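You operate a simulated robot arm through the tools that you are given. There is no shell and no other tool. Be economical: measure what you need, move in short steps, check, and stop when the job is done.

The job below is to be done with a simulated robot arm. You get a single attempt, and the scene is never put back.

JOB
Put the purple press block in the blue tray. Take the felt pad from the splice bench and leave it in the blue crate. Take the cardboard core with the green band and leave it on the shelf four of the stock rack. Take the crumpled paper wad on the splice bench and put it away on the table under the blinds. Push the splice bench drawer shut. Put the orange part roll on top of the roll log on a board. Take the green mallet and leave it in the small blue crate. Take the green tamper and leave it on the clear sheet over the box. Any order will do. Set down upright: purple press block, orange part roll, green tamper.

Only the result counts: the job must be done as asked and must still hold three seconds after the hand-in. Knocking over, shifting, dropping, spilling or breaking anything else fails it. Flat cloth is picked up by pressing the open fingertips on it (5 to 10 N) and closing them slowly along it; thin cloth reads only 2 to 8 mm in the jaws.

ROBOT AND FRAMES
A 7-joint arm with a fingered hand on a trunk, on a base that drives. Base frame: it is fixed to the floor where the robot stands at the start and does not move with it; the origin is under the middle of the robot, x ahead of it, y to its left, z up; the surface under the hand at the start is at about z = 860. Readings come in mm, degrees, newtons and seconds.
With the tool pointing down near the work surface it reaches from about 360 to 840 mm from the robot's upright axis, wherever it stands. Its first joint turns from -115.0 to 115.0 degrees. Places, roughly: blue crate (23x16 cm) [-1040, 3380, 820]; blue tray [750, 2500, 1250]; cardboard core with the green band (6x6x15 cm) [700, -1800, 1200]; clear sheet over the box [-2000, 0, 700]; crumpled paper wad (7x7x6 cm) [500, 1600, 900]; felt pad [750, -500, 1000]; green mallet [-1750, 3250, 750]; green tamper [-5000, -2500, 750]; orange part roll (10x10x13 cm) [800, 1800, 900]; purple press block [750, 0, 1000]; roll log on a board [750, -1750, 1500]; shelf four of the stock rack [800, 3000, 1500]; small blue crate (26x21x6 cm) [-1400, 3400, 200]; splice bench drawer [400, 1800, 700]; table under the blinds [-5400, -1900, 800]. Payload 5 kg.
The TCP is the grasp point between the finger pads, 32 mm short of the fingertips. In the tool frame z runs along the fingers and y along their closing line. The gripper opens to 160 mm. The gripper's body begins 89 mm behind the TCP. The gripper is a hand of 4 fingers: y runs from the thumb to the fingers, the wrist lies at [0, 0, -267] in the tool frame.
Orientation is that of the tool frame in the base frame, as a unit quaternion [x, y, z, w]. With the fingers straight down and closing along the base's y, the tool's x points along the base's -x, its y along +y and its z along -z.

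CONTROLS
- The arm moves only by the tool play_rows. Its argument "plan" is a list of rows, each a list of 6 numbers: the shift along the tool's x, y, z in mm, then the turn, a rotation vector about the tool's x, y, z in degrees. In form: [[x, y, z, rx, ry, rz], ...]. A call has 1 to 8 rows; each row is the pose to reach, as a shift and turn from the pose commanded when the call began, along the tool's axes at that moment. A row lasts 0.2 s, in which the tool goes at most 50 mm and 8.6 degrees; a call with a longer step from one row to the next is refused whole. Where a pose cannot be reached the arm comes as near as it can. A force on the tool above 40 N (or 10 N above the force at the start of the call, whichever is more), or a blocked arm, ends the call early, and 0.2 s more pass. In this call time passes only in rows, and 0.2 s behind the last. It gives the time, the measured TCP pose, the force on the tool (base axes), the opening and the grip force at its end, in the units of the frame above (readings bear some noise), with the torque about the TCP (base axes, N m) and any sound that the robot's microphone picked up, and new pictures: "show" is both (left out), scene, wrist or none.
- Cameras (640 x 400 px; columns grow to the right, rows downward): "scene" is now at [31.6, 123.8, 1643.7]; the picture's right is [-0.27, -0.96, 0.00], its down [-0.61, 0.17, -0.77] and it looks along [0.74, -0.21, -0.64] (base axes); focal length 276 px, centre (320, 200). "wrist" rides on the gripper at [80, -4, -114] in the tool frame; the picture's right is [0.05, 1.00, 0.00], its down [-0.82, 0.04, -0.58] and it looks along [-0.58, 0.03, 0.82] (tool axes); focal length 265 px, centre (320, 200). There is no depth. A picture from a camera that has moved, and an enlarged one, comes with that camera's place and axes in the base frame and with its lens. The place of the scene camera against the robot may be out by one fixed shift of up to 25 mm in any direction.
- move_column(by): slides the trunk up (or, below 0, down) by that many mm; the arm and the scene camera ride with it, the base frame stays. It gives what a move gives, with no picture.
- drive_base(legs): drives the robot by 1 to 6 legs, each [ahead, turn to the left] in mm and degrees, along the robot's own axes; the way and the turn of a leg run together, so that a leg with both is an arc; at most 1500 mm and 180 degrees a leg. The arm and the cameras ride along, it lands a little off, and it stops where it bumps. It gives what a move gives, and a new picture of the scene camera.
- finger_targets(finger1, finger2, finger3, thumb_bend): sets how far each is bent, from 0 (flat) to 1 (curled in); at 0.3 the hand is open as for a grip, at 0.7 the pads meet at the TCP. One left out holds its place. A second passes; each finger stops where it meets its share of the squeeze, and holds until it gets a number again. It is the only way to open and close the hand. It gives what a move gives, with no picture; readings hold the bend of each and the force on the fingers (four entries, about 0 where the hand has none), thumb and palm.
- aim_head(pan, tilt): turns the head with the scene camera to pan (to the left, within 155 degrees either way) and tilt (down, from -29 to 69), counted from straight ahead of the robot. It gives what a move gives, and a new picture of the scene camera.
- inspect(camera, box): a new picture of the part [left, top, right, bottom] of that camera's present view, enlarged. No time passes.
- sign_off(): hands the job in; it is judged then, once.

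Work in short steps. Places have to be worked out from the pictures, the camera data and where the tool is seen: move nearer, look again, correct. Check each grasp and each placing, and mend what went wrong. You have 217 turns and 260 pictures in all, those below and enlarged ones among them. Open the gripper and draw the arm clear of the work before you hand the job in, unless the task says otherwise.

The tools are called after "Emit:" as a command line: name --pt "numbers of a row" for each row, then --argument value for the rest, lists and objects as JSON in quotes. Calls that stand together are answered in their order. play_rows: Moves the arm, as the interface text tells. Its arguments: {"type":"object","properties":{"plan":{"type":"array"},"show":{"type":"string","enum":["both","scene","wrist","none"]}},"required":["plan"]} The other tools are called the same way: move_column (by) slides the trunk up or down; finger_targets (finger1, finger2, finger3, thumb_bend) moves the fingers one by one; drive_base (legs) drives the base; aim_head (pan, tilt) turns the head that bears the scene camera; inspect (camera, box) takes an enlarged picture of a part of a camera's view; sign_off () hands the job in.

At the start:

```text
time_s: 0.0
position: [521.4, -161.3, 1096.4]
ee_rot: [0.0, 1.0, 0.0, 0.0]
ft_force: [-0.3, 0.2, -0.7]
torque: [0.01, 0.0, -0.01]
finger_gap: 159.6
grip_force: 0.0
shape: jaw
bend: [0.3, 0.3, 0.3, 0.3]
finger forces: [0.0, 0.0, 0.1, 0.0, 0.0, 0.0]
trunk travel left (down, up): [-750.0, 240.0]
robot x, y, heading: [3.0, 2.9, -0.1]
head pan, tilt: [-15.9, 39.7]
```

scene: 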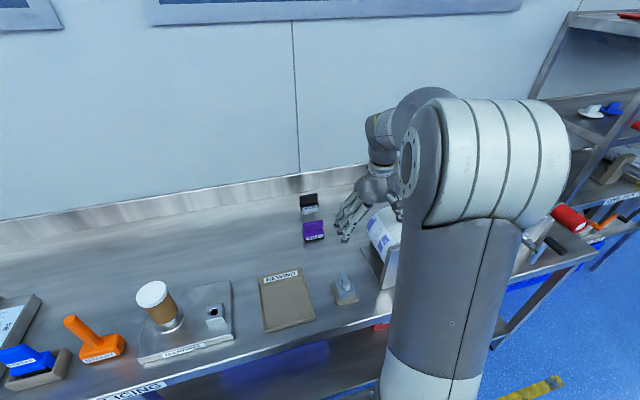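
wrist: 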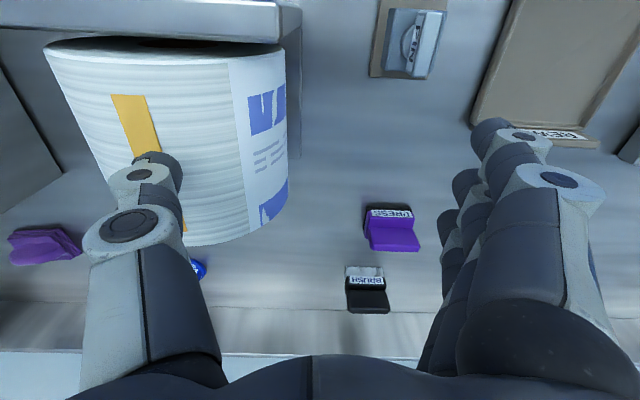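

I begin by looking around to learn where things are; first the bench to the left, then to the right.

Emit:
inspect --camera "wrist" --box '[300, 150, 460, 330]'

Emit:
aim_head --pan 50 --tilt 25

Emit:
aim_head --pan -60 --tilt 20

Emit:
aim_head --pan 130 --tilt 20

Emit:
aim_head --pan -150 --tilt 20

```text
2.22 times, centred on (380, 240) of wrist
camera zoom: at [439.5, -164.9, 1208.8], right [-0.05, 1.0, 0.0], down [0.82, 0.04, 0.58], along [0.58, 0.03, -0.82], focal length 590 px, centre (187, 111)
```

zoom: 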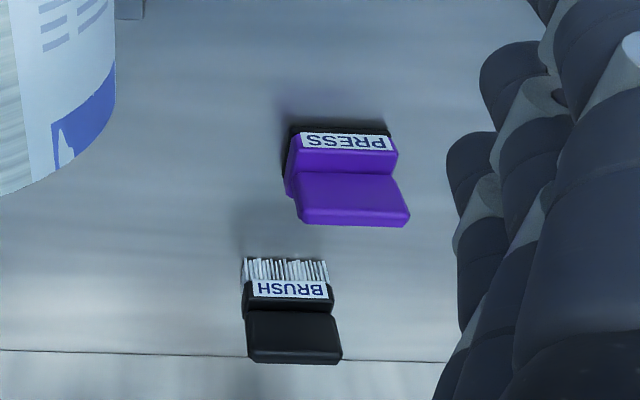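

```text
time_s: 1.4
position: [520.9, -161.8, 1096.6]
ee_rot: [0.0, 1.0, 0.001, 0.0]
ft_force: [-0.5, 0.6, 0.5]
torque: [0.02, 0.02, 0.0]
finger_gap: 159.9
grip_force: 0.1
shape: jaw
bend: [0.3, 0.3, 0.3, 0.3]
finger forces: [0.0, 0.0, 0.1, 0.0, 0.0, 0.0]
trunk travel left (down, up): [-750.0, 240.0]
robot x, y, heading: [-1.7, 1.5, -0.2]
head pan, tilt: [50.0, 25.0]
camera scene: at [9.0, 217.6, 1666.6], right [0.77, -0.64, 0.0], down [-0.27, -0.32, -0.91], along [0.58, 0.69, -0.42], focal length 276 px, centre (320, 200)
```

scene: 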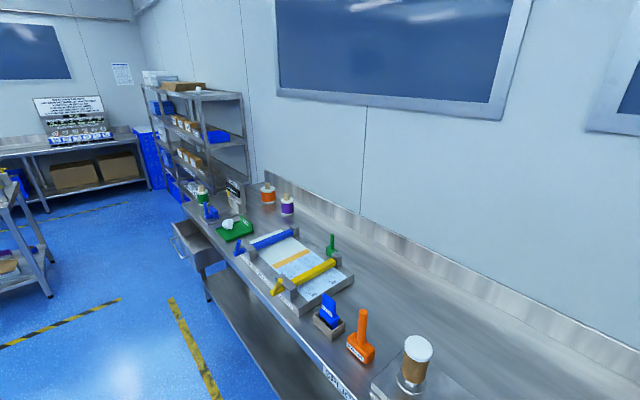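

```text
time_s: 3.2
position: [520.7, -161.1, 1096.9]
ee_rot: [0.0, 1.0, 0.0, -0.001]
ft_force: [-0.1, -0.4, -0.7]
torque: [0.03, 0.02, -0.03]
finger_gap: 159.9
grip_force: 0.0
shape: jaw
bend: [0.3, 0.3, 0.3, 0.3]
finger forces: [0.0, 0.0, 0.1, 0.0, 0.1, 0.1]
trunk travel left (down, up): [-750.0, 240.0]
robot x, y, heading: [-1.2, -1.3, -0.1]
head pan, tilt: [-60.0, 20.0]
camera scene: at [-3.7, 66.4, 1674.7], right [-0.87, -0.5, 0.0], down [-0.17, 0.3, -0.94], along [0.47, -0.81, -0.34], focal length 276 px, centre (320, 200)
```

scene: 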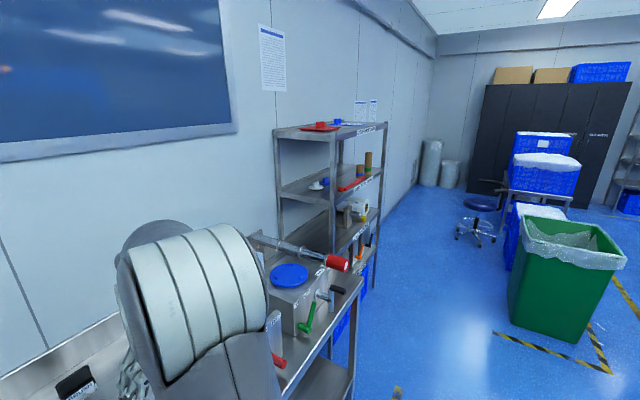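

```text
time_s: 6.1
position: [520.8, -160.6, 1096.0]
ee_rot: [0.0, 1.0, 0.0, 0.001]
ft_force: [-0.5, -0.4, -0.4]
torque: [0.01, 0.04, 0.01]
finger_gap: 159.8
grip_force: 0.1
shape: jaw
bend: [0.3, 0.3, 0.3, 0.3]
finger forces: [0.0, 0.0, 0.0, 0.1, 0.1, 0.0]
trunk travel left (down, up): [-750.0, 240.0]
robot x, y, heading: [-0.3, 1.1, -0.1]
head pan, tilt: [130.0, 20.0]
camera scene: at [-110.1, 218.4, 1674.7], right [0.77, 0.64, 0.0], down [0.22, -0.26, -0.94], along [-0.6, 0.72, -0.34], focal length 276 px, centre (320, 200)
```

scene: 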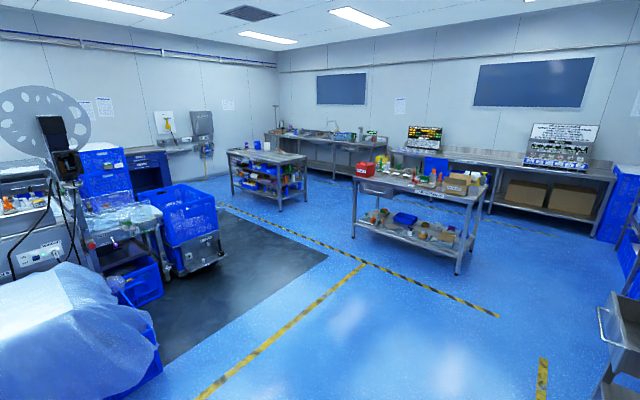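

```text
time_s: 9.9
position: [521.8, -160.6, 1095.8]
ee_rot: [-0.001, 1.0, 0.0, 0.0]
ft_force: [-0.6, 0.5, 0.1]
torque: [0.01, 0.01, 0.0]
finger_gap: 159.8
grip_force: 0.1
shape: jaw
bend: [0.3, 0.3, 0.3, 0.3]
finger forces: [0.1, 0.0, 0.0, 0.0, 0.0, 0.0]
trunk travel left (down, up): [-750.0, 240.0]
robot x, y, heading: [2.4, -0.4, -0.1]
head pan, tilt: [-150.0, 20.0]
camera scene: at [-130.9, 100.5, 1674.7], right [-0.5, 0.87, 0.0], down [0.3, 0.17, -0.94], along [-0.81, -0.47, -0.34], focal length 276 px, centre (320, 200)
```

scene: 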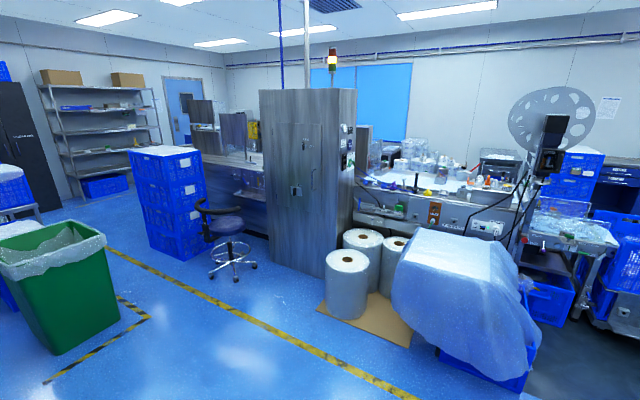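

I look at the press block and the felt pad region with the head camera before reaching.

Emit:
aim_head --pan -12 --tilt 40

Emit:
inspect --camera "scene" --box '[240, 170, 400, 270]'

Emit:
inspect --camera "wrist" --box '[0, 180, 160, 300]'

```text
time_s: 12.1
position: [521.9, -161.0, 1096.1]
ee_rot: [0.0, 1.0, 0.0, 0.0]
ft_force: [-0.5, -0.5, 0.2]
torque: [-0.02, -0.02, 0.01]
finger_gap: 159.7
grip_force: 0.0
shape: jaw
bend: [0.3, 0.3, 0.3, 0.3]
finger forces: [0.0, 0.1, 0.1, 0.0, 0.0, 0.1]
trunk travel left (down, up): [-750.0, 240.0]
robot x, y, heading: [0.2, 0.7, -0.1]
head pan, tilt: [-12.0, 40.0]
camera scene: at [32.8, 129.3, 1643.3], right [-0.21, -0.98, 0.0], down [-0.63, 0.13, -0.77], along [0.75, -0.16, -0.64], focal length 276 px, centre (320, 200)
```

scene: 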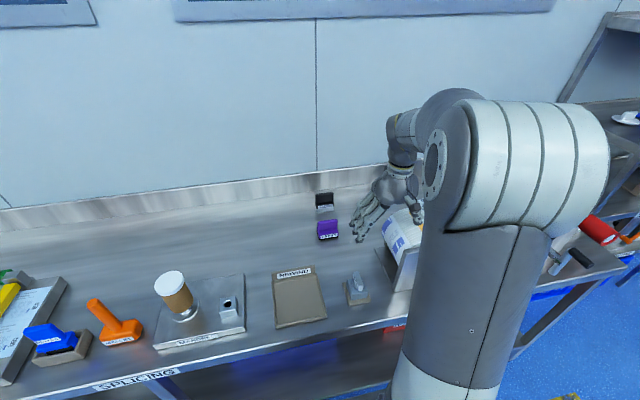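

```text
4.00 times, centred on (320, 220) of scene
camera zoom: at [32.8, 129.3, 1643.3], right [-0.21, -0.98, 0.0], down [-0.63, 0.13, -0.77], along [0.75, -0.16, -0.64], focal length 1103 px, centre (320, 120)
```

zoom: 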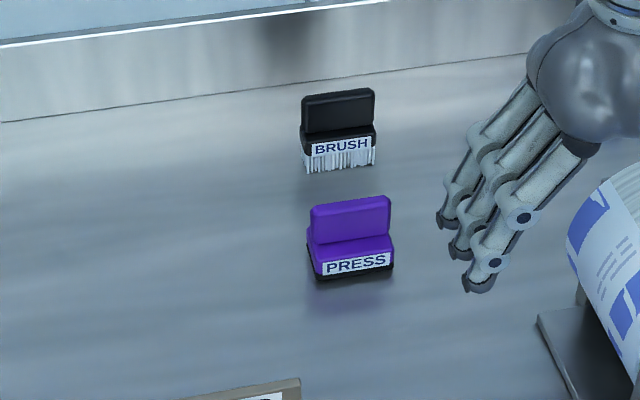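

```text
3.33 times, centred on (80, 240) of wrist
camera zoom: at [439.5, -164.9, 1208.8], right [-0.05, 1.0, 0.0], down [0.82, 0.04, 0.58], along [0.58, 0.03, -0.82], focal length 885 px, centre (1120, 67)
```

zoom: 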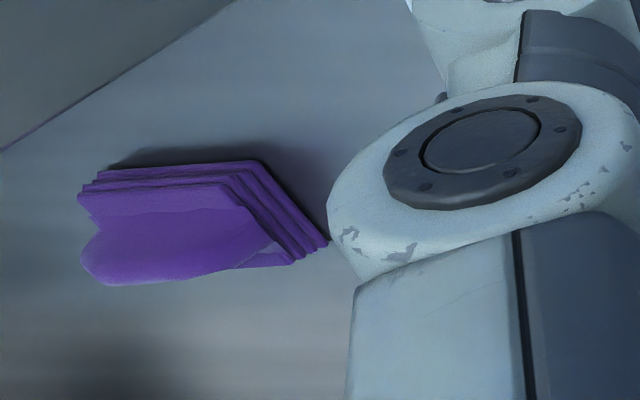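

The press block is at about (735,-35), its handle ridge wide in y and thin in x. I move above it, turning the hand so that it closes along x.

Emit:
play_rows --pt "-25 16 0 0 0 8.5" --pt "-55 32 0 0 0 17" --pt "-85 48 0 0 0 25.5" --pt "-110 65 0 0 0 34" --pt "-135 80 0 0 0 42.5" --pt "-160 96 0 0 0 51" --pt "-187 112 0 0 0 59.5" --pt "-214 128 0 0 0 68" --show "none"

Emit:
play_rows --pt "0 0 0 0 0 7.5" --pt "0 0 0 0 0 15" --pt "0 0 0 0 0 22"

```text
time_s: 13.9
position: [735.6, -33.2, 1095.5]
ee_rot: [0.56, 0.828, -0.001, -0.001]
ft_force: [0.2, 0.1, 0.6]
torque: [-0.03, 0.02, 0.03]
finger_gap: 159.9
grip_force: 0.1
shape: jaw
bend: [0.3, 0.3, 0.3, 0.3]
finger forces: [0.0, 0.0, 0.1, 0.1, 0.0, 0.1]
trunk travel left (down, up): [-750.0, 240.0]
robot x, y, heading: [-1.2, -4.7, -0.0]
head pan, tilt: [-12.0, 40.0]
```

```text
time_s: 14.7
position: [734.5, -33.2, 1096.2]
ee_rot: [0.708, 0.706, -0.001, 0.0]
ft_force: [0.0, 0.2, 0.3]
torque: [-0.02, 0.0, 0.02]
finger_gap: 159.8
grip_force: 0.1
shape: jaw
bend: [0.3, 0.3, 0.3, 0.3]
finger forces: [0.0, 0.1, 0.0, 0.1, 0.1, 0.1]
trunk travel left (down, up): [-750.0, 240.0]
robot x, y, heading: [-0.3, -1.8, -0.0]
head pan, tilt: [-12.0, 40.0]
camera scene: at [32.9, 129.5, 1643.3], right [-0.21, -0.98, 0.0], down [-0.63, 0.13, -0.77], along [0.75, -0.16, -0.64], focal length 276 px, centre (320, 200)
camera wrist: at [729.8, 47.7, 1208.8], right [1.0, 0.05, 0.0], down [0.04, -0.82, 0.58], along [0.03, -0.58, -0.82], focal length 265 px, centre (320, 200)
```

scene: 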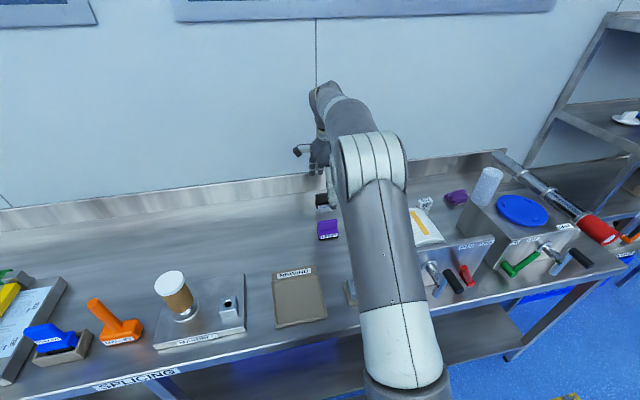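
wrist: 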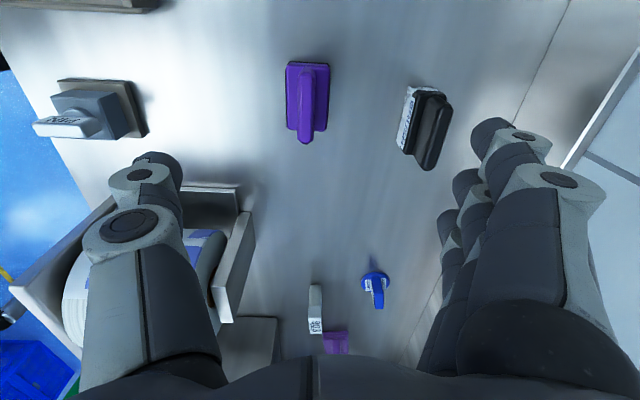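

The block's ridge is right under the grasp point, about 5 mm nearer in x. I narrow the fingers to stay clear of the brush and descend partway.

Emit:
finger_targets --finger1 0.42 --finger2 0.42 --finger3 0.42 --thumb_bend 0.42

Emit:
play_rows --pt "0 -5 45 0 0 0" --pt "0 -5 90 0 0 0" --pt "0 -5 135 0 0 0"

```text
time_s: 15.7
position: [734.9, -31.7, 1095.2]
ee_rot: [0.707, 0.707, 0.0, 0.0]
ft_force: [0.3, 0.6, -1.1]
torque: [0.01, 0.0, -0.04]
finger_gap: 124.3
grip_force: 0.0
shape: fingers
bend: [0.42, 0.42, 0.42, 0.42]
finger forces: [0.0, 0.0, 0.0, 0.0, 0.0, 0.0]
trunk travel left (down, up): [-750.0, 240.0]
robot x, y, heading: [2.8, 2.5, -0.3]
head pan, tilt: [-12.0, 40.0]
```

```text
time_s: 16.5
position: [729.9, -32.8, 961.6]
ee_rot: [0.706, 0.708, 0.001, 0.001]
ft_force: [-0.1, 0.1, 0.3]
torque: [0.03, 0.01, 0.01]
finger_gap: 124.1
grip_force: 0.1
shape: fingers
bend: [0.42, 0.42, 0.42, 0.42]
finger forces: [0.0, 0.0, 0.0, 0.0, 0.0, 0.0]
trunk travel left (down, up): [-750.0, 240.0]
robot x, y, heading: [-1.1, -3.7, 0.2]
head pan, tilt: [-12.0, 40.0]
camera scene: at [33.6, 129.5, 1643.4], right [-0.21, -0.98, 0.0], down [-0.63, 0.13, -0.77], along [0.75, -0.16, -0.64], focal length 276 px, centre (320, 200)
camera wrist: at [724.9, 47.9, 1073.5], right [1.0, 0.05, 0.0], down [0.04, -0.82, 0.58], along [0.03, -0.58, -0.82], focal length 265 px, centre (320, 200)
```

scene: 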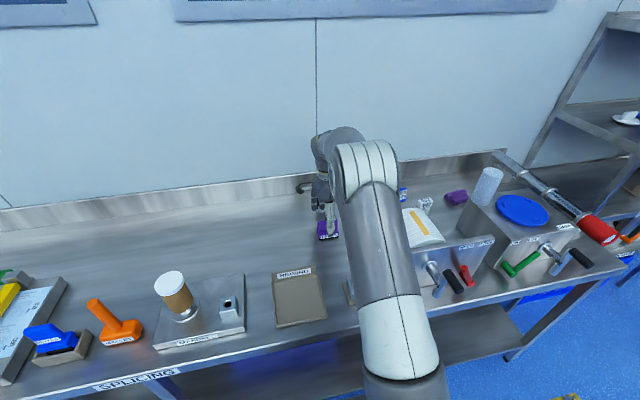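
wrist: 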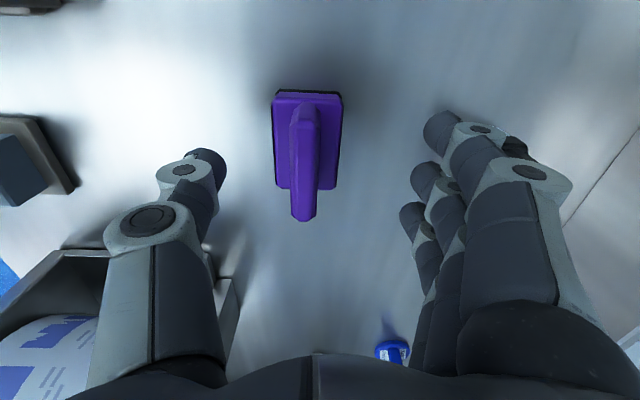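

The ridge lies ~8 mm toward the thumb; I shift and descend to grip it, then close gently.

Emit:
play_rows --pt "0 -8 25 0 0 0" --pt "0 -8 50 0 0 0" --show "wrist"

Emit:
finger_targets --finger1 0.7 --finger2 0.7 --finger3 0.7 --thumb_bend 0.7

Emit:
play_rows --pt "0 0 -45 0 0 0" --pt "0 0 -90 0 0 0" --pt "0 0 -135 0 0 0" --pt "0 0 -180 0 0 0"

```text
time_s: 17.1
position: [722.0, -34.2, 910.4]
ee_rot: [0.707, 0.707, 0.0, 0.0]
ft_force: [0.9, 0.2, -0.7]
torque: [0.0, -0.01, 0.01]
finger_gap: 124.0
grip_force: 0.1
shape: fingers
bend: [0.42, 0.42, 0.42, 0.42]
finger forces: [0.0, 0.0, 0.1, 0.1, 0.0, 0.0]
trunk travel left (down, up): [-750.0, 240.0]
robot x, y, heading: [1.3, -3.2, 0.2]
head pan, tilt: [-12.0, 40.0]
camera wrist: at [716.6, 48.2, 1023.4], right [1.0, 0.05, 0.0], down [0.04, -0.82, 0.58], along [0.03, -0.58, -0.82], focal length 265 px, centre (320, 200)
```

wrist: 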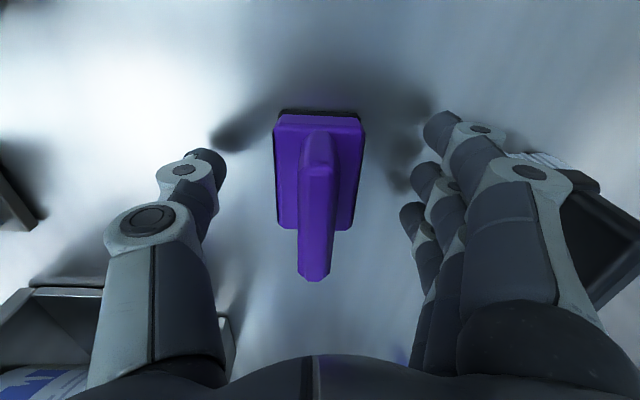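

```text
time_s: 18.1
position: [722.1, -32.3, 911.0]
ee_rot: [0.707, 0.707, 0.0, 0.0]
ft_force: [0.3, 0.6, -0.3]
torque: [0.03, -0.03, -0.01]
finger_gap: 58.8
grip_force: 23.6
shape: fingers
bend: [0.6, 0.6, 0.6, 0.62]
finger forces: [7.8, 7.8, 7.9, 0.0, 23.3, 0.0]
trunk travel left (down, up): [-750.0, 240.0]
robot x, y, heading: [-1.2, 0.4, -0.1]
head pan, tilt: [-12.0, 40.0]
```

```text
time_s: 19.1
position: [719.8, -33.4, 1092.7]
ee_rot: [0.707, 0.707, 0.0, 0.0]
ft_force: [0.9, -0.1, -2.0]
torque: [0.02, -0.05, -0.01]
finger_gap: 58.7
grip_force: 23.5
shape: fingers
bend: [0.6, 0.6, 0.6, 0.62]
finger forces: [7.8, 7.7, 7.8, 0.0, 23.4, 0.0]
trunk travel left (down, up): [-750.0, 240.0]
robot x, y, heading: [-1.4, -0.8, -0.1]
head pan, tilt: [-12.0, 40.0]
camera scene: at [32.3, 129.5, 1643.2], right [-0.21, -0.98, 0.0], down [-0.63, 0.13, -0.77], along [0.75, -0.16, -0.64], focal length 276 px, centre (320, 200)
camera wrist: at [715.1, 47.5, 1204.8], right [1.0, 0.05, 0.0], down [0.04, -0.81, 0.58], along [0.03, -0.58, -0.82], focal length 265 px, centre (320, 200)
```

scene: 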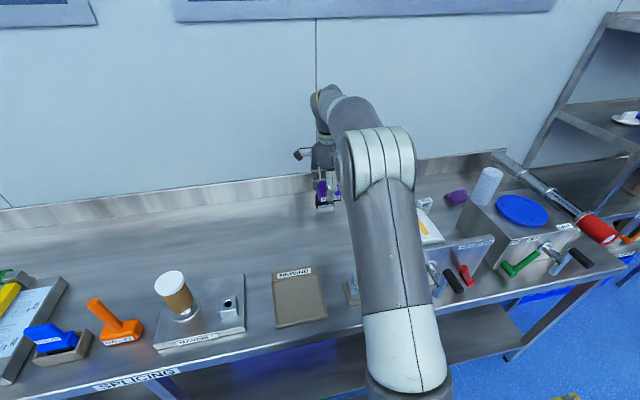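
wrist: 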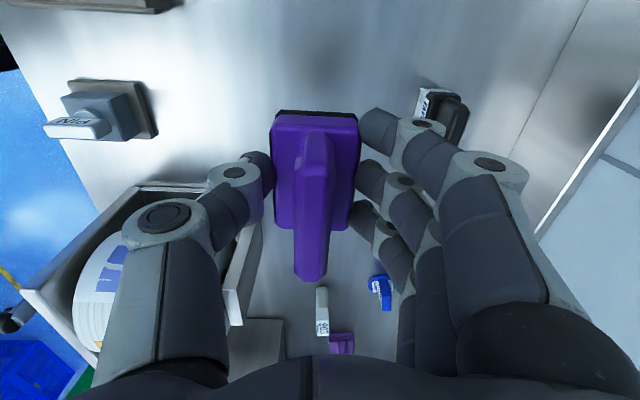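

The block is held firmly (base in the fingers, its bottom about 51 mm under the TCP). I retract, then back off and drive along the bench to the stock rack.

Emit:
play_rows --pt "0 -40 -20 0 0 0" --pt "0 -85 -40 0 0 0" --pt "0 -130 -60 0 0 0" --pt "0 -175 -80 0 0 0" --pt "0 -215 -100 0 0 0" --pt "0 -255 -110 0 0 0" --pt "0 -295 -110 0 0 0" --show "none"

Emit:
drive_base --legs '[[-400, 0], [0, 90], [1250, 0], [1250, 0], [0, -90]]'

Emit:
aim_head --pan 0 --tilt 15

```text
time_s: 20.7
position: [424.7, -32.2, 1201.6]
ee_rot: [0.708, 0.707, 0.0, 0.001]
ft_force: [-0.7, 0.2, -2.9]
torque: [0.02, -0.08, -0.02]
finger_gap: 58.9
grip_force: 23.4
shape: fingers
bend: [0.6, 0.6, 0.6, 0.62]
finger forces: [7.8, 7.6, 7.7, 0.1, 23.2, 0.0]
trunk travel left (down, up): [-750.0, 240.0]
robot x, y, heading: [0.1, -1.7, -0.0]
head pan, tilt: [-12.0, 40.0]
```

```text
time_s: 42.7
position: [62.5, 2460.6, 1201.0]
ee_rot: [0.713, 0.701, 0.001, 0.0]
ft_force: [0.1, -0.2, -0.9]
torque: [0.02, -0.04, -0.01]
finger_gap: 58.3
grip_force: 21.3
shape: fingers
bend: [0.6, 0.6, 0.6, 0.63]
finger forces: [7.4, 7.2, 7.2, 0.0, 21.7, 0.1]
trunk travel left (down, up): [-750.0, 240.0]
robot x, y, heading: [-360.9, 2496.1, -0.7]
head pan, tilt: [-12.0, 40.0]
camera scene: at [-327.4, 2629.6, 1643.3], right [-0.22, -0.97, 0.0], down [-0.63, 0.14, -0.77], along [0.75, -0.17, -0.64], focal length 276 px, centre (320, 200)
```

scene: 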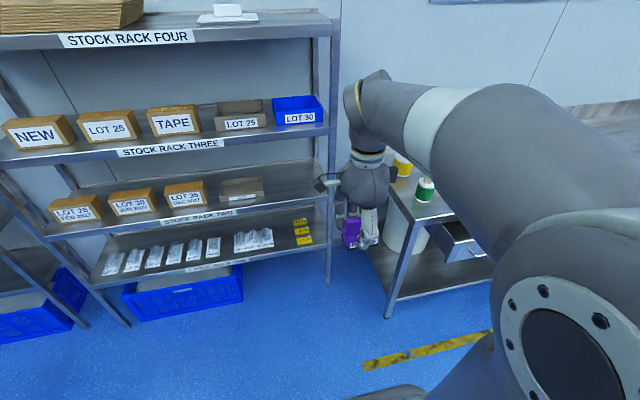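

```text
time_s: 43.6
position: [63.7, 2460.7, 1201.1]
ee_rot: [0.713, 0.701, 0.0, 0.001]
ft_force: [-0.4, -0.3, -2.2]
torque: [0.01, 0.0, 0.02]
finger_gap: 58.3
grip_force: 21.8
shape: fingers
bend: [0.6, 0.6, 0.6, 0.63]
finger forces: [7.3, 7.2, 7.2, 0.0, 21.7, 0.0]
trunk travel left (down, up): [-750.0, 240.0]
robot x, y, heading: [-367.8, 2501.8, -0.6]
head pan, tilt: [0.0, 15.0]
camera scene: at [-316.9, 2647.2, 1682.8], right [-0.02, -1.0, 0.0], down [-0.26, 0.0, -0.97], along [0.97, -0.01, -0.26], focal length 276 px, centre (320, 200)
```

scene: 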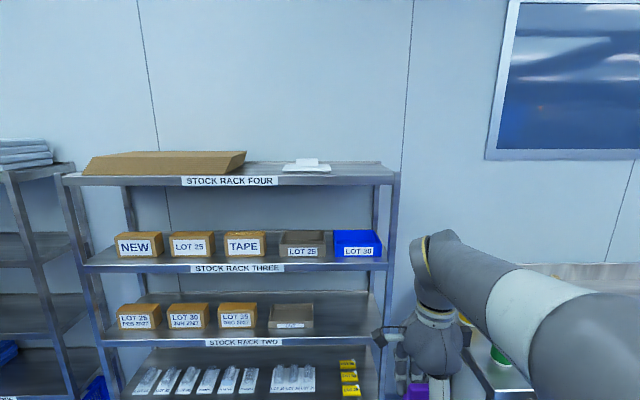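

The blue tray (LOT 30) stands on shelf three beneath shelf four. I look closer to see how far it lies from the edge and the clearance, plus the bench end next to me.

Emit:
inspect --camera "scene" --box '[260, 150, 420, 280]'

Emit:
aim_head --pan -45 --tilt 30

```text
3.08 times, centred on (340, 215) of scene
camera zoom: at [-316.9, 2647.2, 1682.8], right [-0.02, -1.0, 0.0], down [-0.26, 0.0, -0.97], along [0.97, -0.01, -0.26], focal length 848 px, centre (258, 154)
```

zoom: 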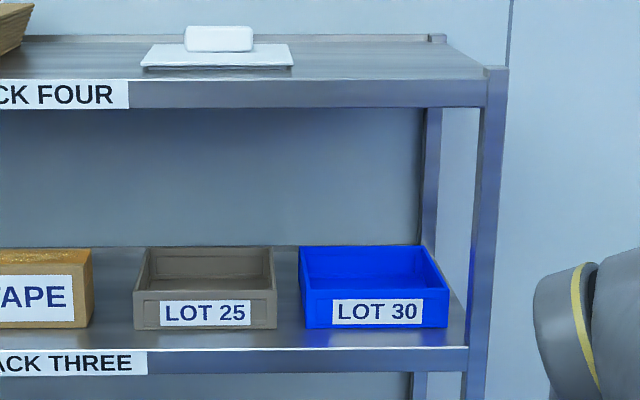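

```text
time_s: 44.7
position: [63.6, 2460.9, 1201.4]
ee_rot: [0.712, 0.702, 0.0, 0.0]
ft_force: [0.0, -0.4, -1.6]
torque: [0.04, 0.0, 0.01]
finger_gap: 58.4
grip_force: 21.5
shape: fingers
bend: [0.6, 0.6, 0.6, 0.63]
finger forces: [7.3, 7.3, 7.2, 0.0, 21.8, 0.1]
trunk travel left (down, up): [-750.0, 240.0]
robot x, y, heading: [-363.7, 2500.1, -0.8]
head pan, tilt: [-45.0, 30.0]
camera scene: at [-347.3, 2583.8, 1658.7], right [-0.72, -0.7, 0.0], down [-0.35, 0.36, -0.87], along [0.6, -0.62, -0.5], focal length 276 px, centre (320, 200)
```

scene: 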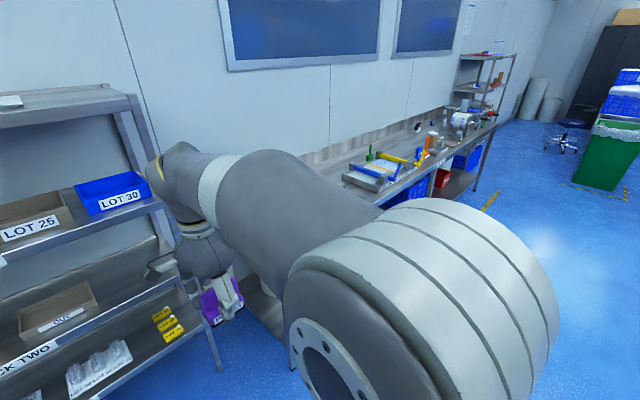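

I will regrip the block with a tilted hand on the free part of shelf four, since a vertical hand will not fit under it. I raise the trunk, which also gives stereo heights.

Emit:
move_column --by 240

Emit:
aim_head --pan 0 --tilt 30

Emit:
inspect --camera "scene" --box '[220, 80, 420, 205]'

```text
time_s: 47.2
position: [63.6, 2461.1, 1442.4]
ee_rot: [0.713, 0.701, 0.0, 0.001]
ft_force: [-0.4, 0.0, -2.0]
torque: [0.03, 0.01, -0.01]
finger_gap: 58.3
grip_force: 22.0
shape: fingers
bend: [0.6, 0.6, 0.6, 0.63]
finger forces: [7.3, 7.2, 7.2, 0.1, 21.8, 0.0]
trunk travel left (down, up): [-990.0, 0.0]
robot x, y, heading: [-362.6, 2500.1, -0.8]
head pan, tilt: [-45.0, 30.0]
```

```text
time_s: 48.3
position: [63.7, 2461.5, 1441.6]
ee_rot: [0.713, 0.701, -0.001, 0.0]
ft_force: [-0.5, 0.6, -1.0]
torque: [0.0, 0.01, -0.01]
finger_gap: 58.5
grip_force: 21.4
shape: fingers
bend: [0.6, 0.6, 0.6, 0.63]
finger forces: [7.3, 7.1, 7.3, 0.0, 21.8, 0.1]
trunk travel left (down, up): [-990.0, 0.0]
robot x, y, heading: [-362.5, 2502.0, -0.7]
head pan, tilt: [0.0, 30.0]
camera scene: at [-319.9, 2647.2, 1898.7], right [-0.02, -1.0, 0.0], down [-0.5, 0.01, -0.87], along [0.87, -0.01, -0.5], focal length 276 px, centre (320, 200)
```

scene: 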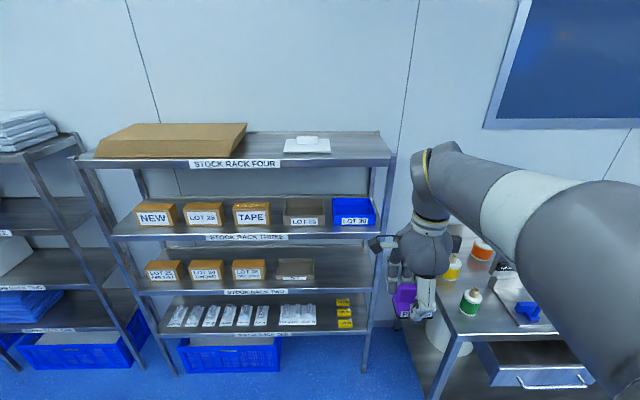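

```text
3.20 times, centred on (320, 142) of scene
camera zoom: at [-319.9, 2647.2, 1898.7], right [-0.02, -1.0, 0.0], down [-0.5, 0.01, -0.87], along [0.87, -0.01, -0.5], focal length 882 px, centre (320, 384)
```

zoom: 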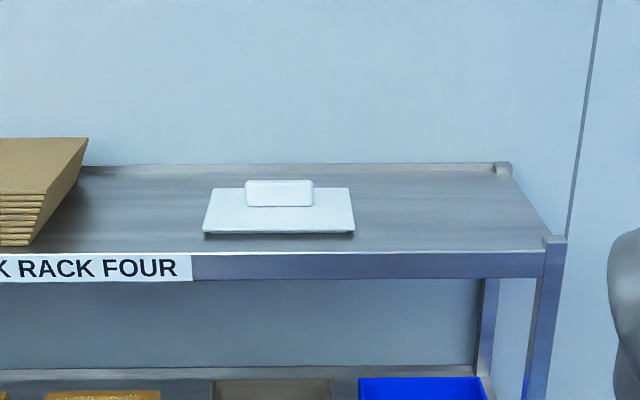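

Stereo gives shelf four's top at z≈1505 with its edge at x≈686; the tray spans x≈742–896, y≈2381–2580 with rim z≈1211. I raise the hand above shelf four and drive up to the rack.

Emit:
play_rows --pt "0 0 -45 0 0 0" --pt "0 0 -90 0 0 0" --pt "0 0 -135 0 0 0" --pt "0 0 -180 0 0 0" --pt "0 0 -195 0 0 0" --show "none"

Emit:
drive_base --legs '[[510, 0.7]]'

```text
time_s: 49.5
position: [63.3, 2462.0, 1636.1]
ee_rot: [0.712, 0.702, 0.0, 0.001]
ft_force: [0.4, 0.1, -2.2]
torque: [0.03, -0.02, 0.0]
finger_gap: 58.2
grip_force: 21.9
shape: fingers
bend: [0.61, 0.6, 0.6, 0.63]
finger forces: [7.4, 7.3, 7.2, 0.1, 21.9, 0.0]
trunk travel left (down, up): [-990.0, 0.0]
robot x, y, heading: [-361.2, 2501.7, -1.1]
head pan, tilt: [0.0, 30.0]
```

```text
time_s: 52.5
position: [576.5, 2463.7, 1636.6]
ee_rot: [0.707, 0.707, 0.0, 0.0]
ft_force: [-0.7, -0.6, -0.8]
torque: [0.01, -0.01, -0.01]
finger_gap: 58.4
grip_force: 22.1
shape: fingers
bend: [0.61, 0.6, 0.6, 0.63]
finger forces: [7.4, 7.3, 7.2, 0.0, 22.0, 0.0]
trunk travel left (down, up): [-990.0, 0.0]
robot x, y, heading: [148.5, 2495.3, -0.1]
head pan, tilt: [0.0, 30.0]
camera scene: at [189.0, 2644.0, 1898.6], right [0.0, -1.0, 0.0], down [-0.5, 0.0, -0.87], along [0.87, 0.0, -0.5], focal length 276 px, centre (320, 200)
```

scene: 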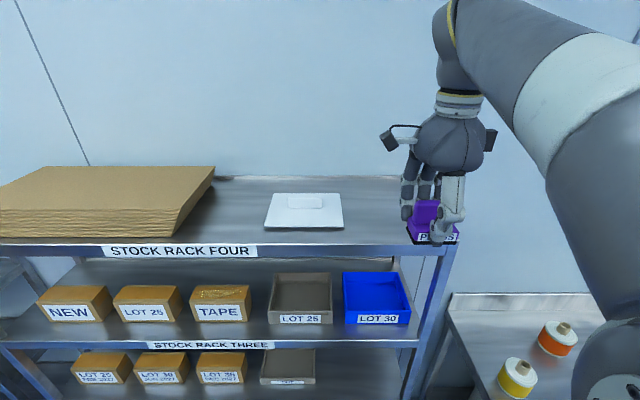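

Camera calibration looks good. I extend the hand over shelf four and lower to just above it.

Emit:
play_rows --pt "5 45 0 0 0 0" --pt "10 90 0 0 0 0" --pt "10 135 0 0 0 0" --pt "10 180 0 0 0 0" --pt "10 205 0 0 0 0" --pt "10 205 35 0 0 0" --pt "10 205 66 0 0 0"

```text
time_s: 54.1
position: [781.6, 2474.0, 1569.9]
ee_rot: [0.707, 0.707, 0.0, -0.001]
ft_force: [1.0, 0.0, -2.9]
torque: [0.01, 0.05, 0.04]
finger_gap: 57.9
grip_force: 21.9
shape: fingers
bend: [0.61, 0.6, 0.6, 0.63]
finger forces: [7.3, 7.2, 7.3, 0.0, 21.9, 0.0]
trunk travel left (down, up): [-990.0, 0.0]
robot x, y, heading: [146.3, 2496.4, 0.2]
head pan, tilt: [0.0, 30.0]
camera scene: at [190.2, 2644.0, 1898.6], right [0.0, -1.0, 0.0], down [-0.5, 0.0, -0.87], along [0.87, 0.0, -0.5], focal length 276 px, centre (320, 200)
camera wrist: at [776.4, 2554.7, 1681.9], right [1.0, 0.05, 0.0], down [0.04, -0.82, 0.58], along [0.03, -0.58, -0.82], focal length 265 px, centre (320, 200)
```

scene: 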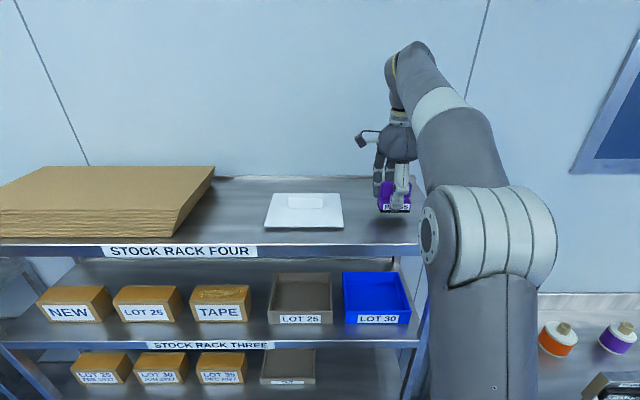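
wrist: 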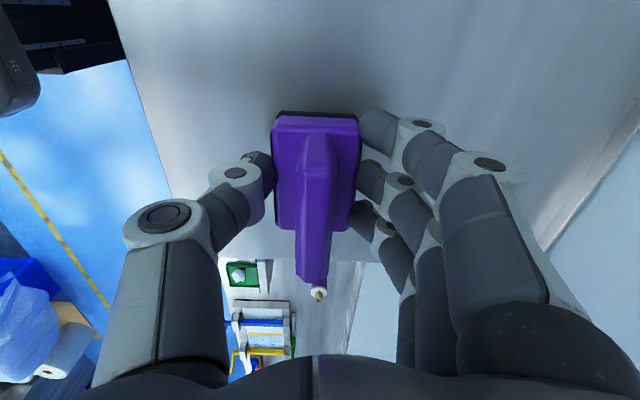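

Block hangs about 10 mm above the shelf, well inside its edge. I lower in small steps watching force.

Emit:
play_rows --pt "0 0 4 0 0 0" --pt "0 0 8 0 0 0" --pt "0 0 11 0 0 0" --show "none"

```text
time_s: 54.9
position: [779.2, 2473.6, 1558.9]
ee_rot: [0.706, 0.708, 0.0, 0.0]
ft_force: [-0.1, -0.4, -2.0]
torque: [0.02, 0.01, -0.01]
finger_gap: 58.1
grip_force: 21.8
shape: fingers
bend: [0.61, 0.6, 0.6, 0.63]
finger forces: [7.4, 7.3, 7.3, 0.0, 21.9, 0.0]
trunk travel left (down, up): [-990.0, 0.0]
robot x, y, heading: [153.0, 2493.7, 0.2]
head pan, tilt: [0.0, 30.0]
```

No contact yet; I continue a few millimetres.

Emit:
play_rows --pt "0 0 2 0 0 0" --pt "0 0 4 0 0 0" --pt "0 0 6 0 0 0" --show "none"

Emit:
play_rows --pt "0 0 2 0 0 0" --pt "0 0 4 0 0 0" --show "none"

```text
time_s: 55.7
position: [779.7, 2474.1, 1553.4]
ee_rot: [0.707, 0.707, 0.001, 0.0]
ft_force: [0.2, 0.6, -1.1]
torque: [0.02, -0.02, -0.02]
finger_gap: 58.1
grip_force: 21.7
shape: fingers
bend: [0.61, 0.6, 0.6, 0.63]
finger forces: [7.4, 7.2, 7.3, 0.0, 22.0, 0.0]
trunk travel left (down, up): [-990.0, 0.0]
robot x, y, heading: [144.3, 2495.6, -0.0]
head pan, tilt: [0.0, 30.0]
```

```text
time_s: 56.3
position: [779.6, 2474.0, 1549.8]
ee_rot: [0.707, 0.708, 0.0, 0.0]
ft_force: [-0.1, -0.2, 1.8]
torque: [-0.07, -0.05, 0.04]
finger_gap: 58.1
grip_force: 22.6
shape: fingers
bend: [0.61, 0.6, 0.6, 0.63]
finger forces: [7.5, 7.6, 7.8, 0.0, 22.2, 0.0]
trunk travel left (down, up): [-990.0, 0.0]
robot x, y, heading: [151.4, 2498.1, 0.2]
head pan, tilt: [0.0, 30.0]
```

Contact: shelf at about z=1500. I release, lift, and turn the hand back by 90°.

Emit:
finger_targets --finger1 0.4 --finger2 0.4 --finger3 0.4 --thumb_bend 0.4

Emit:
play_rows --pt "0 0 -40 0 0 0" --pt "0 0 -85 0 0 0" --pt "0 0 -120 0 0 -8.5" --pt "0 0 -120 0 0 -17" --pt "0 0 -120 0 0 -25.5" --pt "0 0 -120 0 0 -34" --pt "0 0 -120 0 0 -42.5" --pt "0 0 -120 0 0 -51" --show "none"

Emit:
play_rows --pt "0 0 0 0 0 -8" --pt "0 0 0 0 0 -16" --pt "0 0 0 0 0 -24" --pt "0 0 0 0 0 -32" --pt "0 0 0 0 0 -39"

```text
time_s: 57.3
position: [780.2, 2473.4, 1550.8]
ee_rot: [0.707, 0.707, 0.0, 0.001]
ft_force: [0.1, 0.0, 1.0]
torque: [0.03, 0.02, -0.01]
finger_gap: 130.5
grip_force: 0.0
shape: fingers
bend: [0.4, 0.4, 0.4, 0.4]
finger forces: [0.1, 0.0, 0.0, 0.1, 0.0, 0.0]
trunk travel left (down, up): [-990.0, 0.0]
robot x, y, heading: [150.9, 2492.6, 0.2]
head pan, tilt: [0.0, 30.0]
```

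```text
time_s: 59.1
position: [760.2, 2484.8, 1657.6]
ee_rot: [0.349, 0.937, -0.017, 0.016]
ft_force: [-0.5, 0.9, 0.0]
torque: [-0.05, -0.05, 0.0]
finger_gap: 131.2
grip_force: 0.0
shape: fingers
bend: [0.4, 0.4, 0.4, 0.4]
finger forces: [0.0, 0.0, 0.0, 0.0, 0.0, 0.0]
out of reach, approached as far as the arm can: row 3, 4, 5, 6, 7, 8
trunk travel left (down, up): [-990.0, 0.0]
robot x, y, heading: [148.4, 2498.9, 0.2]
head pan, tilt: [0.0, 30.0]
```

```text
time_s: 60.3
position: [761.7, 2477.5, 1654.9]
ee_rot: [0.019, 1.0, -0.021, 0.009]
ft_force: [0.5, -0.3, 0.0]
torque: [0.01, -0.06, -0.02]
finger_gap: 131.5
grip_force: 0.0
shape: fingers
bend: [0.4, 0.4, 0.4, 0.4]
finger forces: [0.1, 0.1, 0.1, 0.0, 0.0, 0.0]
trunk travel left (down, up): [-990.0, 0.0]
robot x, y, heading: [148.9, 2498.6, -0.1]
head pan, tilt: [0.0, 30.0]
camera scene: at [188.3, 2642.7, 1898.8], right [0.0, -1.0, 0.0], down [-0.5, 0.0, -0.87], along [0.87, 0.0, -0.5], focal length 276 px, centre (320, 200)
camera wrist: at [678.5, 2481.3, 1767.1], right [-0.01, 1.0, -0.04], down [0.81, 0.03, 0.59], along [0.59, -0.03, -0.81], focal length 265 px, centre (320, 200)
```

scene: 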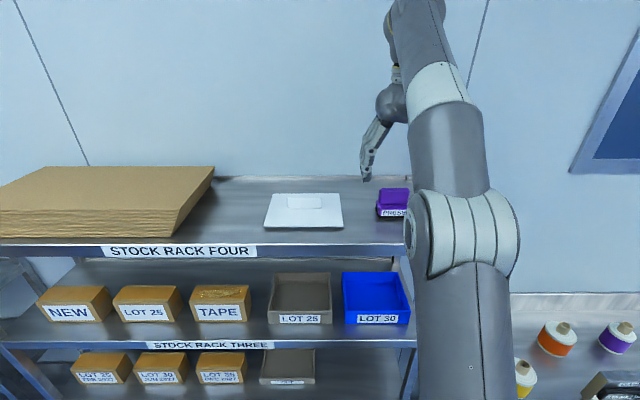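
wrist: 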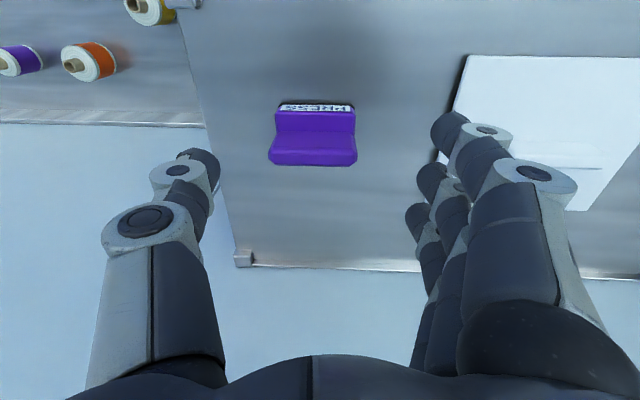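

The arm was at its reach limit, but tilting brings the wrist back. I tilt the hand forward 45° about the TCP.

Emit:
play_rows --pt "0 0 0 0 -7.5 0" --pt "0 0 0 0 -15 0" --pt "0 0 0 0 -22.5 0" --pt "0 0 0 0 -30 0" --pt "0 0 0 0 -37.5 0" --pt "0 0 0 0 -45 0"

```text
time_s: 61.7
position: [759.3, 2479.5, 1656.3]
ee_rot: [0.011, 0.92, -0.026, 0.392]
ft_force: [-0.4, -0.2, -0.4]
torque: [-0.02, -0.03, 0.03]
finger_gap: 131.3
grip_force: 0.1
shape: fingers
bend: [0.4, 0.4, 0.4, 0.4]
finger forces: [0.1, 0.0, 0.0, 0.0, 0.0, 0.1]
trunk travel left (down, up): [-990.0, 0.0]
robot x, y, heading: [148.7, 2495.8, -0.0]
head pan, tilt: [0.0, 30.0]
camera scene: at [186.2, 2643.9, 1898.7], right [0.0, -1.0, 0.0], down [-0.5, 0.0, -0.87], along [0.87, 0.0, -0.5], focal length 276 px, centre (320, 200)
camera wrist: at [621.2, 2481.6, 1676.4], right [0.01, 1.0, -0.08], down [0.15, 0.08, 0.99], along [0.99, -0.02, -0.15], focal length 265 px, centre (320, 200)
```

scene: 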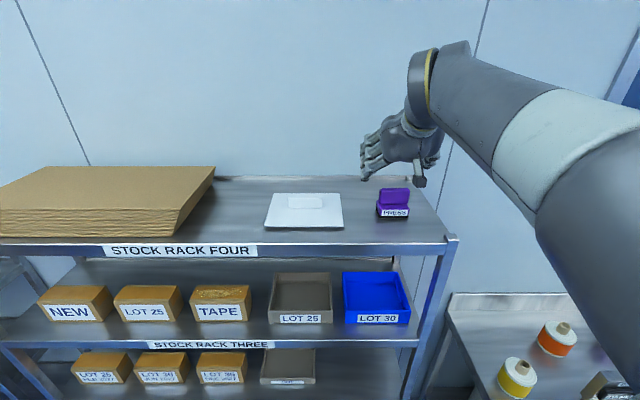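
wrist: 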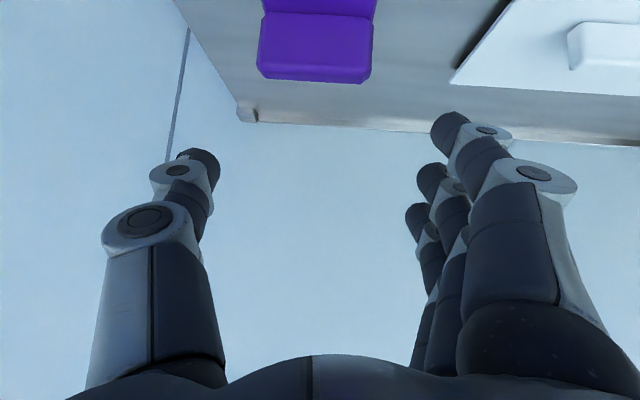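

The hand is tilted with the camera beneath; the block is centred between fingers. I descend around it, also correcting the small roll.

Emit:
play_rows --pt "15 -2 22 -1.8 0 0" --pt "30 -4 44 -3.5 0 0" --pt "45 -5 66 -3.5 0 0" --pt "55 -5 82 -3.5 0 0"

```text
time_s: 62.7
position: [782.0, 2469.3, 1558.4]
ee_rot: [-0.001, 0.92, 0.001, 0.391]
ft_force: [0.3, 0.7, 0.4]
torque: [-0.03, 0.02, 0.0]
finger_gap: 131.1
grip_force: 0.0
shape: fingers
bend: [0.4, 0.4, 0.4, 0.4]
finger forces: [0.0, 0.0, 0.0, 0.0, 0.1, 0.0]
trunk travel left (down, up): [-990.0, 0.0]
robot x, y, heading: [146.2, 2498.0, -0.1]
head pan, tilt: [0.0, 30.0]
camera scene: at [188.7, 2644.0, 1898.7], right [0.0, -1.0, 0.0], down [-0.5, 0.0, -0.87], along [0.87, 0.0, -0.5], focal length 276 px, centre (320, 200)
camera wrist: at [643.8, 2464.8, 1578.6], right [-0.04, 1.0, -0.04], down [0.15, 0.04, 0.99], along [0.99, 0.03, -0.15], focal length 265 px, centre (320, 200)
```

scene: 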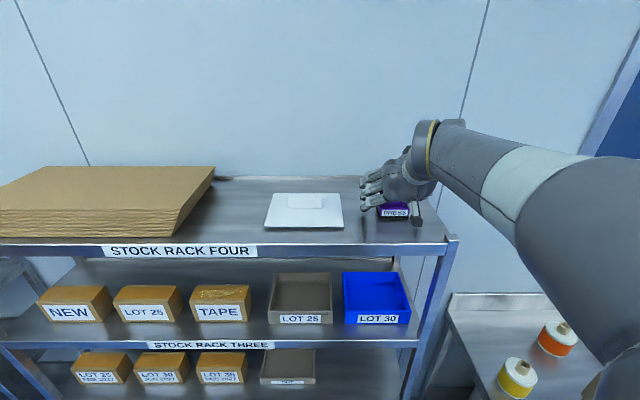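
wrist: 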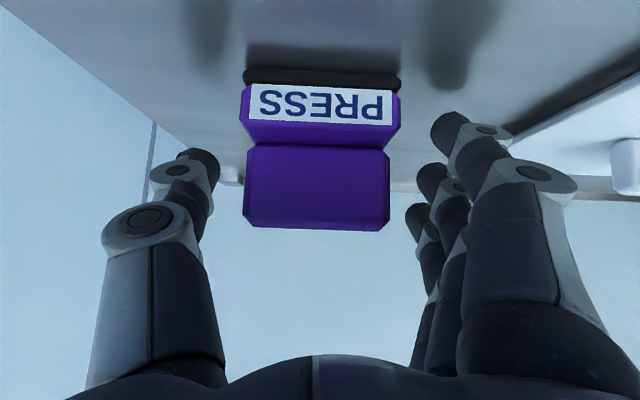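

The ridge and base sit centred between the fingers. I drop 5 mm more and close.

Emit:
play_rows --pt "4 0 3 0 0 0" --show "none"

Emit:
finger_targets --finger1 0.7 --finger2 0.7 --finger3 0.7 --thumb_bend 0.7

Emit:
play_rows --pt "-14 0 -14 0 0 0" --pt "-35 0 -35 0 0 0" --pt "-60 0 -60 0 0 0"

```text
time_s: 63.1
position: [781.6, 2468.1, 1554.8]
ee_rot: [-0.002, 0.921, 0.002, 0.39]
ft_force: [0.3, 0.3, 0.2]
torque: [-0.02, 0.03, -0.02]
finger_gap: 131.2
grip_force: 0.0
shape: fingers
bend: [0.4, 0.4, 0.4, 0.4]
finger forces: [0.1, 0.1, 0.1, 0.0, 0.0, 0.1]
trunk travel left (down, up): [-990.0, 0.0]
robot x, y, heading: [147.6, 2498.6, -0.1]
head pan, tilt: [0.0, 30.0]
```

```text
time_s: 64.1
position: [781.4, 2468.5, 1553.7]
ee_rot: [-0.001, 0.92, 0.001, 0.391]
ft_force: [0.9, -4.2, 3.5]
torque: [-0.01, 0.01, 0.04]
finger_gap: 80.8
grip_force: 20.2
shape: fingers
bend: [0.52, 0.53, 0.69, 0.59]
finger forces: [8.9, 7.6, 2.1, 0.0, 22.7, 0.1]
trunk travel left (down, up): [-990.0, 0.0]
robot x, y, heading: [148.2, 2495.1, -0.1]
head pan, tilt: [0.0, 30.0]
```

```text
time_s: 64.9
position: [780.0, 2468.1, 1639.0]
ee_rot: [-0.002, 0.921, 0.001, 0.39]
ft_force: [-0.4, 0.5, -2.1]
torque: [-0.03, -0.02, -0.02]
finger_gap: 80.5
grip_force: 18.0
shape: fingers
bend: [0.51, 0.52, 0.69, 0.6]
finger forces: [9.8, 7.4, 0.7, 0.0, 18.2, 0.0]
trunk travel left (down, up): [-990.0, 0.0]
robot x, y, heading: [147.8, 2495.3, 0.2]
head pan, tilt: [0.0, 30.0]
camera scene: at [187.9, 2644.3, 1898.6], right [0.0, -1.0, 0.0], down [-0.5, 0.0, -0.87], along [0.87, 0.0, -0.5], focal length 276 px, centre (320, 200)
camera wrist: at [640.7, 2464.6, 1659.8], right [-0.04, 1.0, -0.04], down [0.15, 0.04, 0.99], along [0.99, 0.03, -0.15], focal length 265 px, centre (320, 200)
```

scene: 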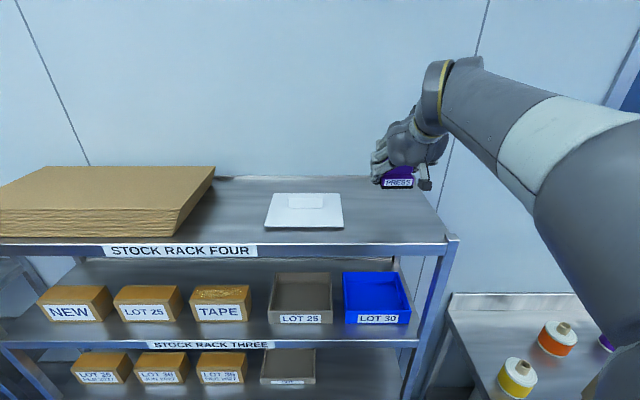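
wrist: 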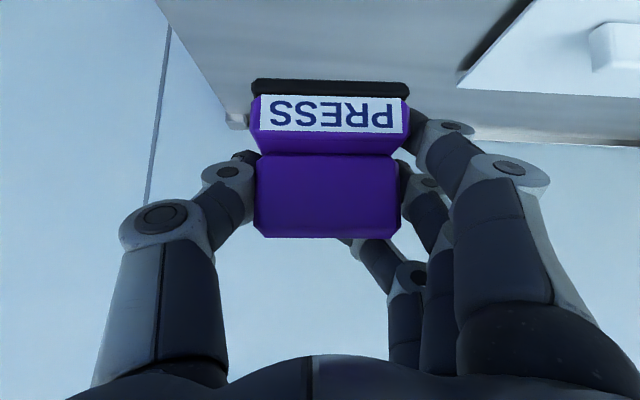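

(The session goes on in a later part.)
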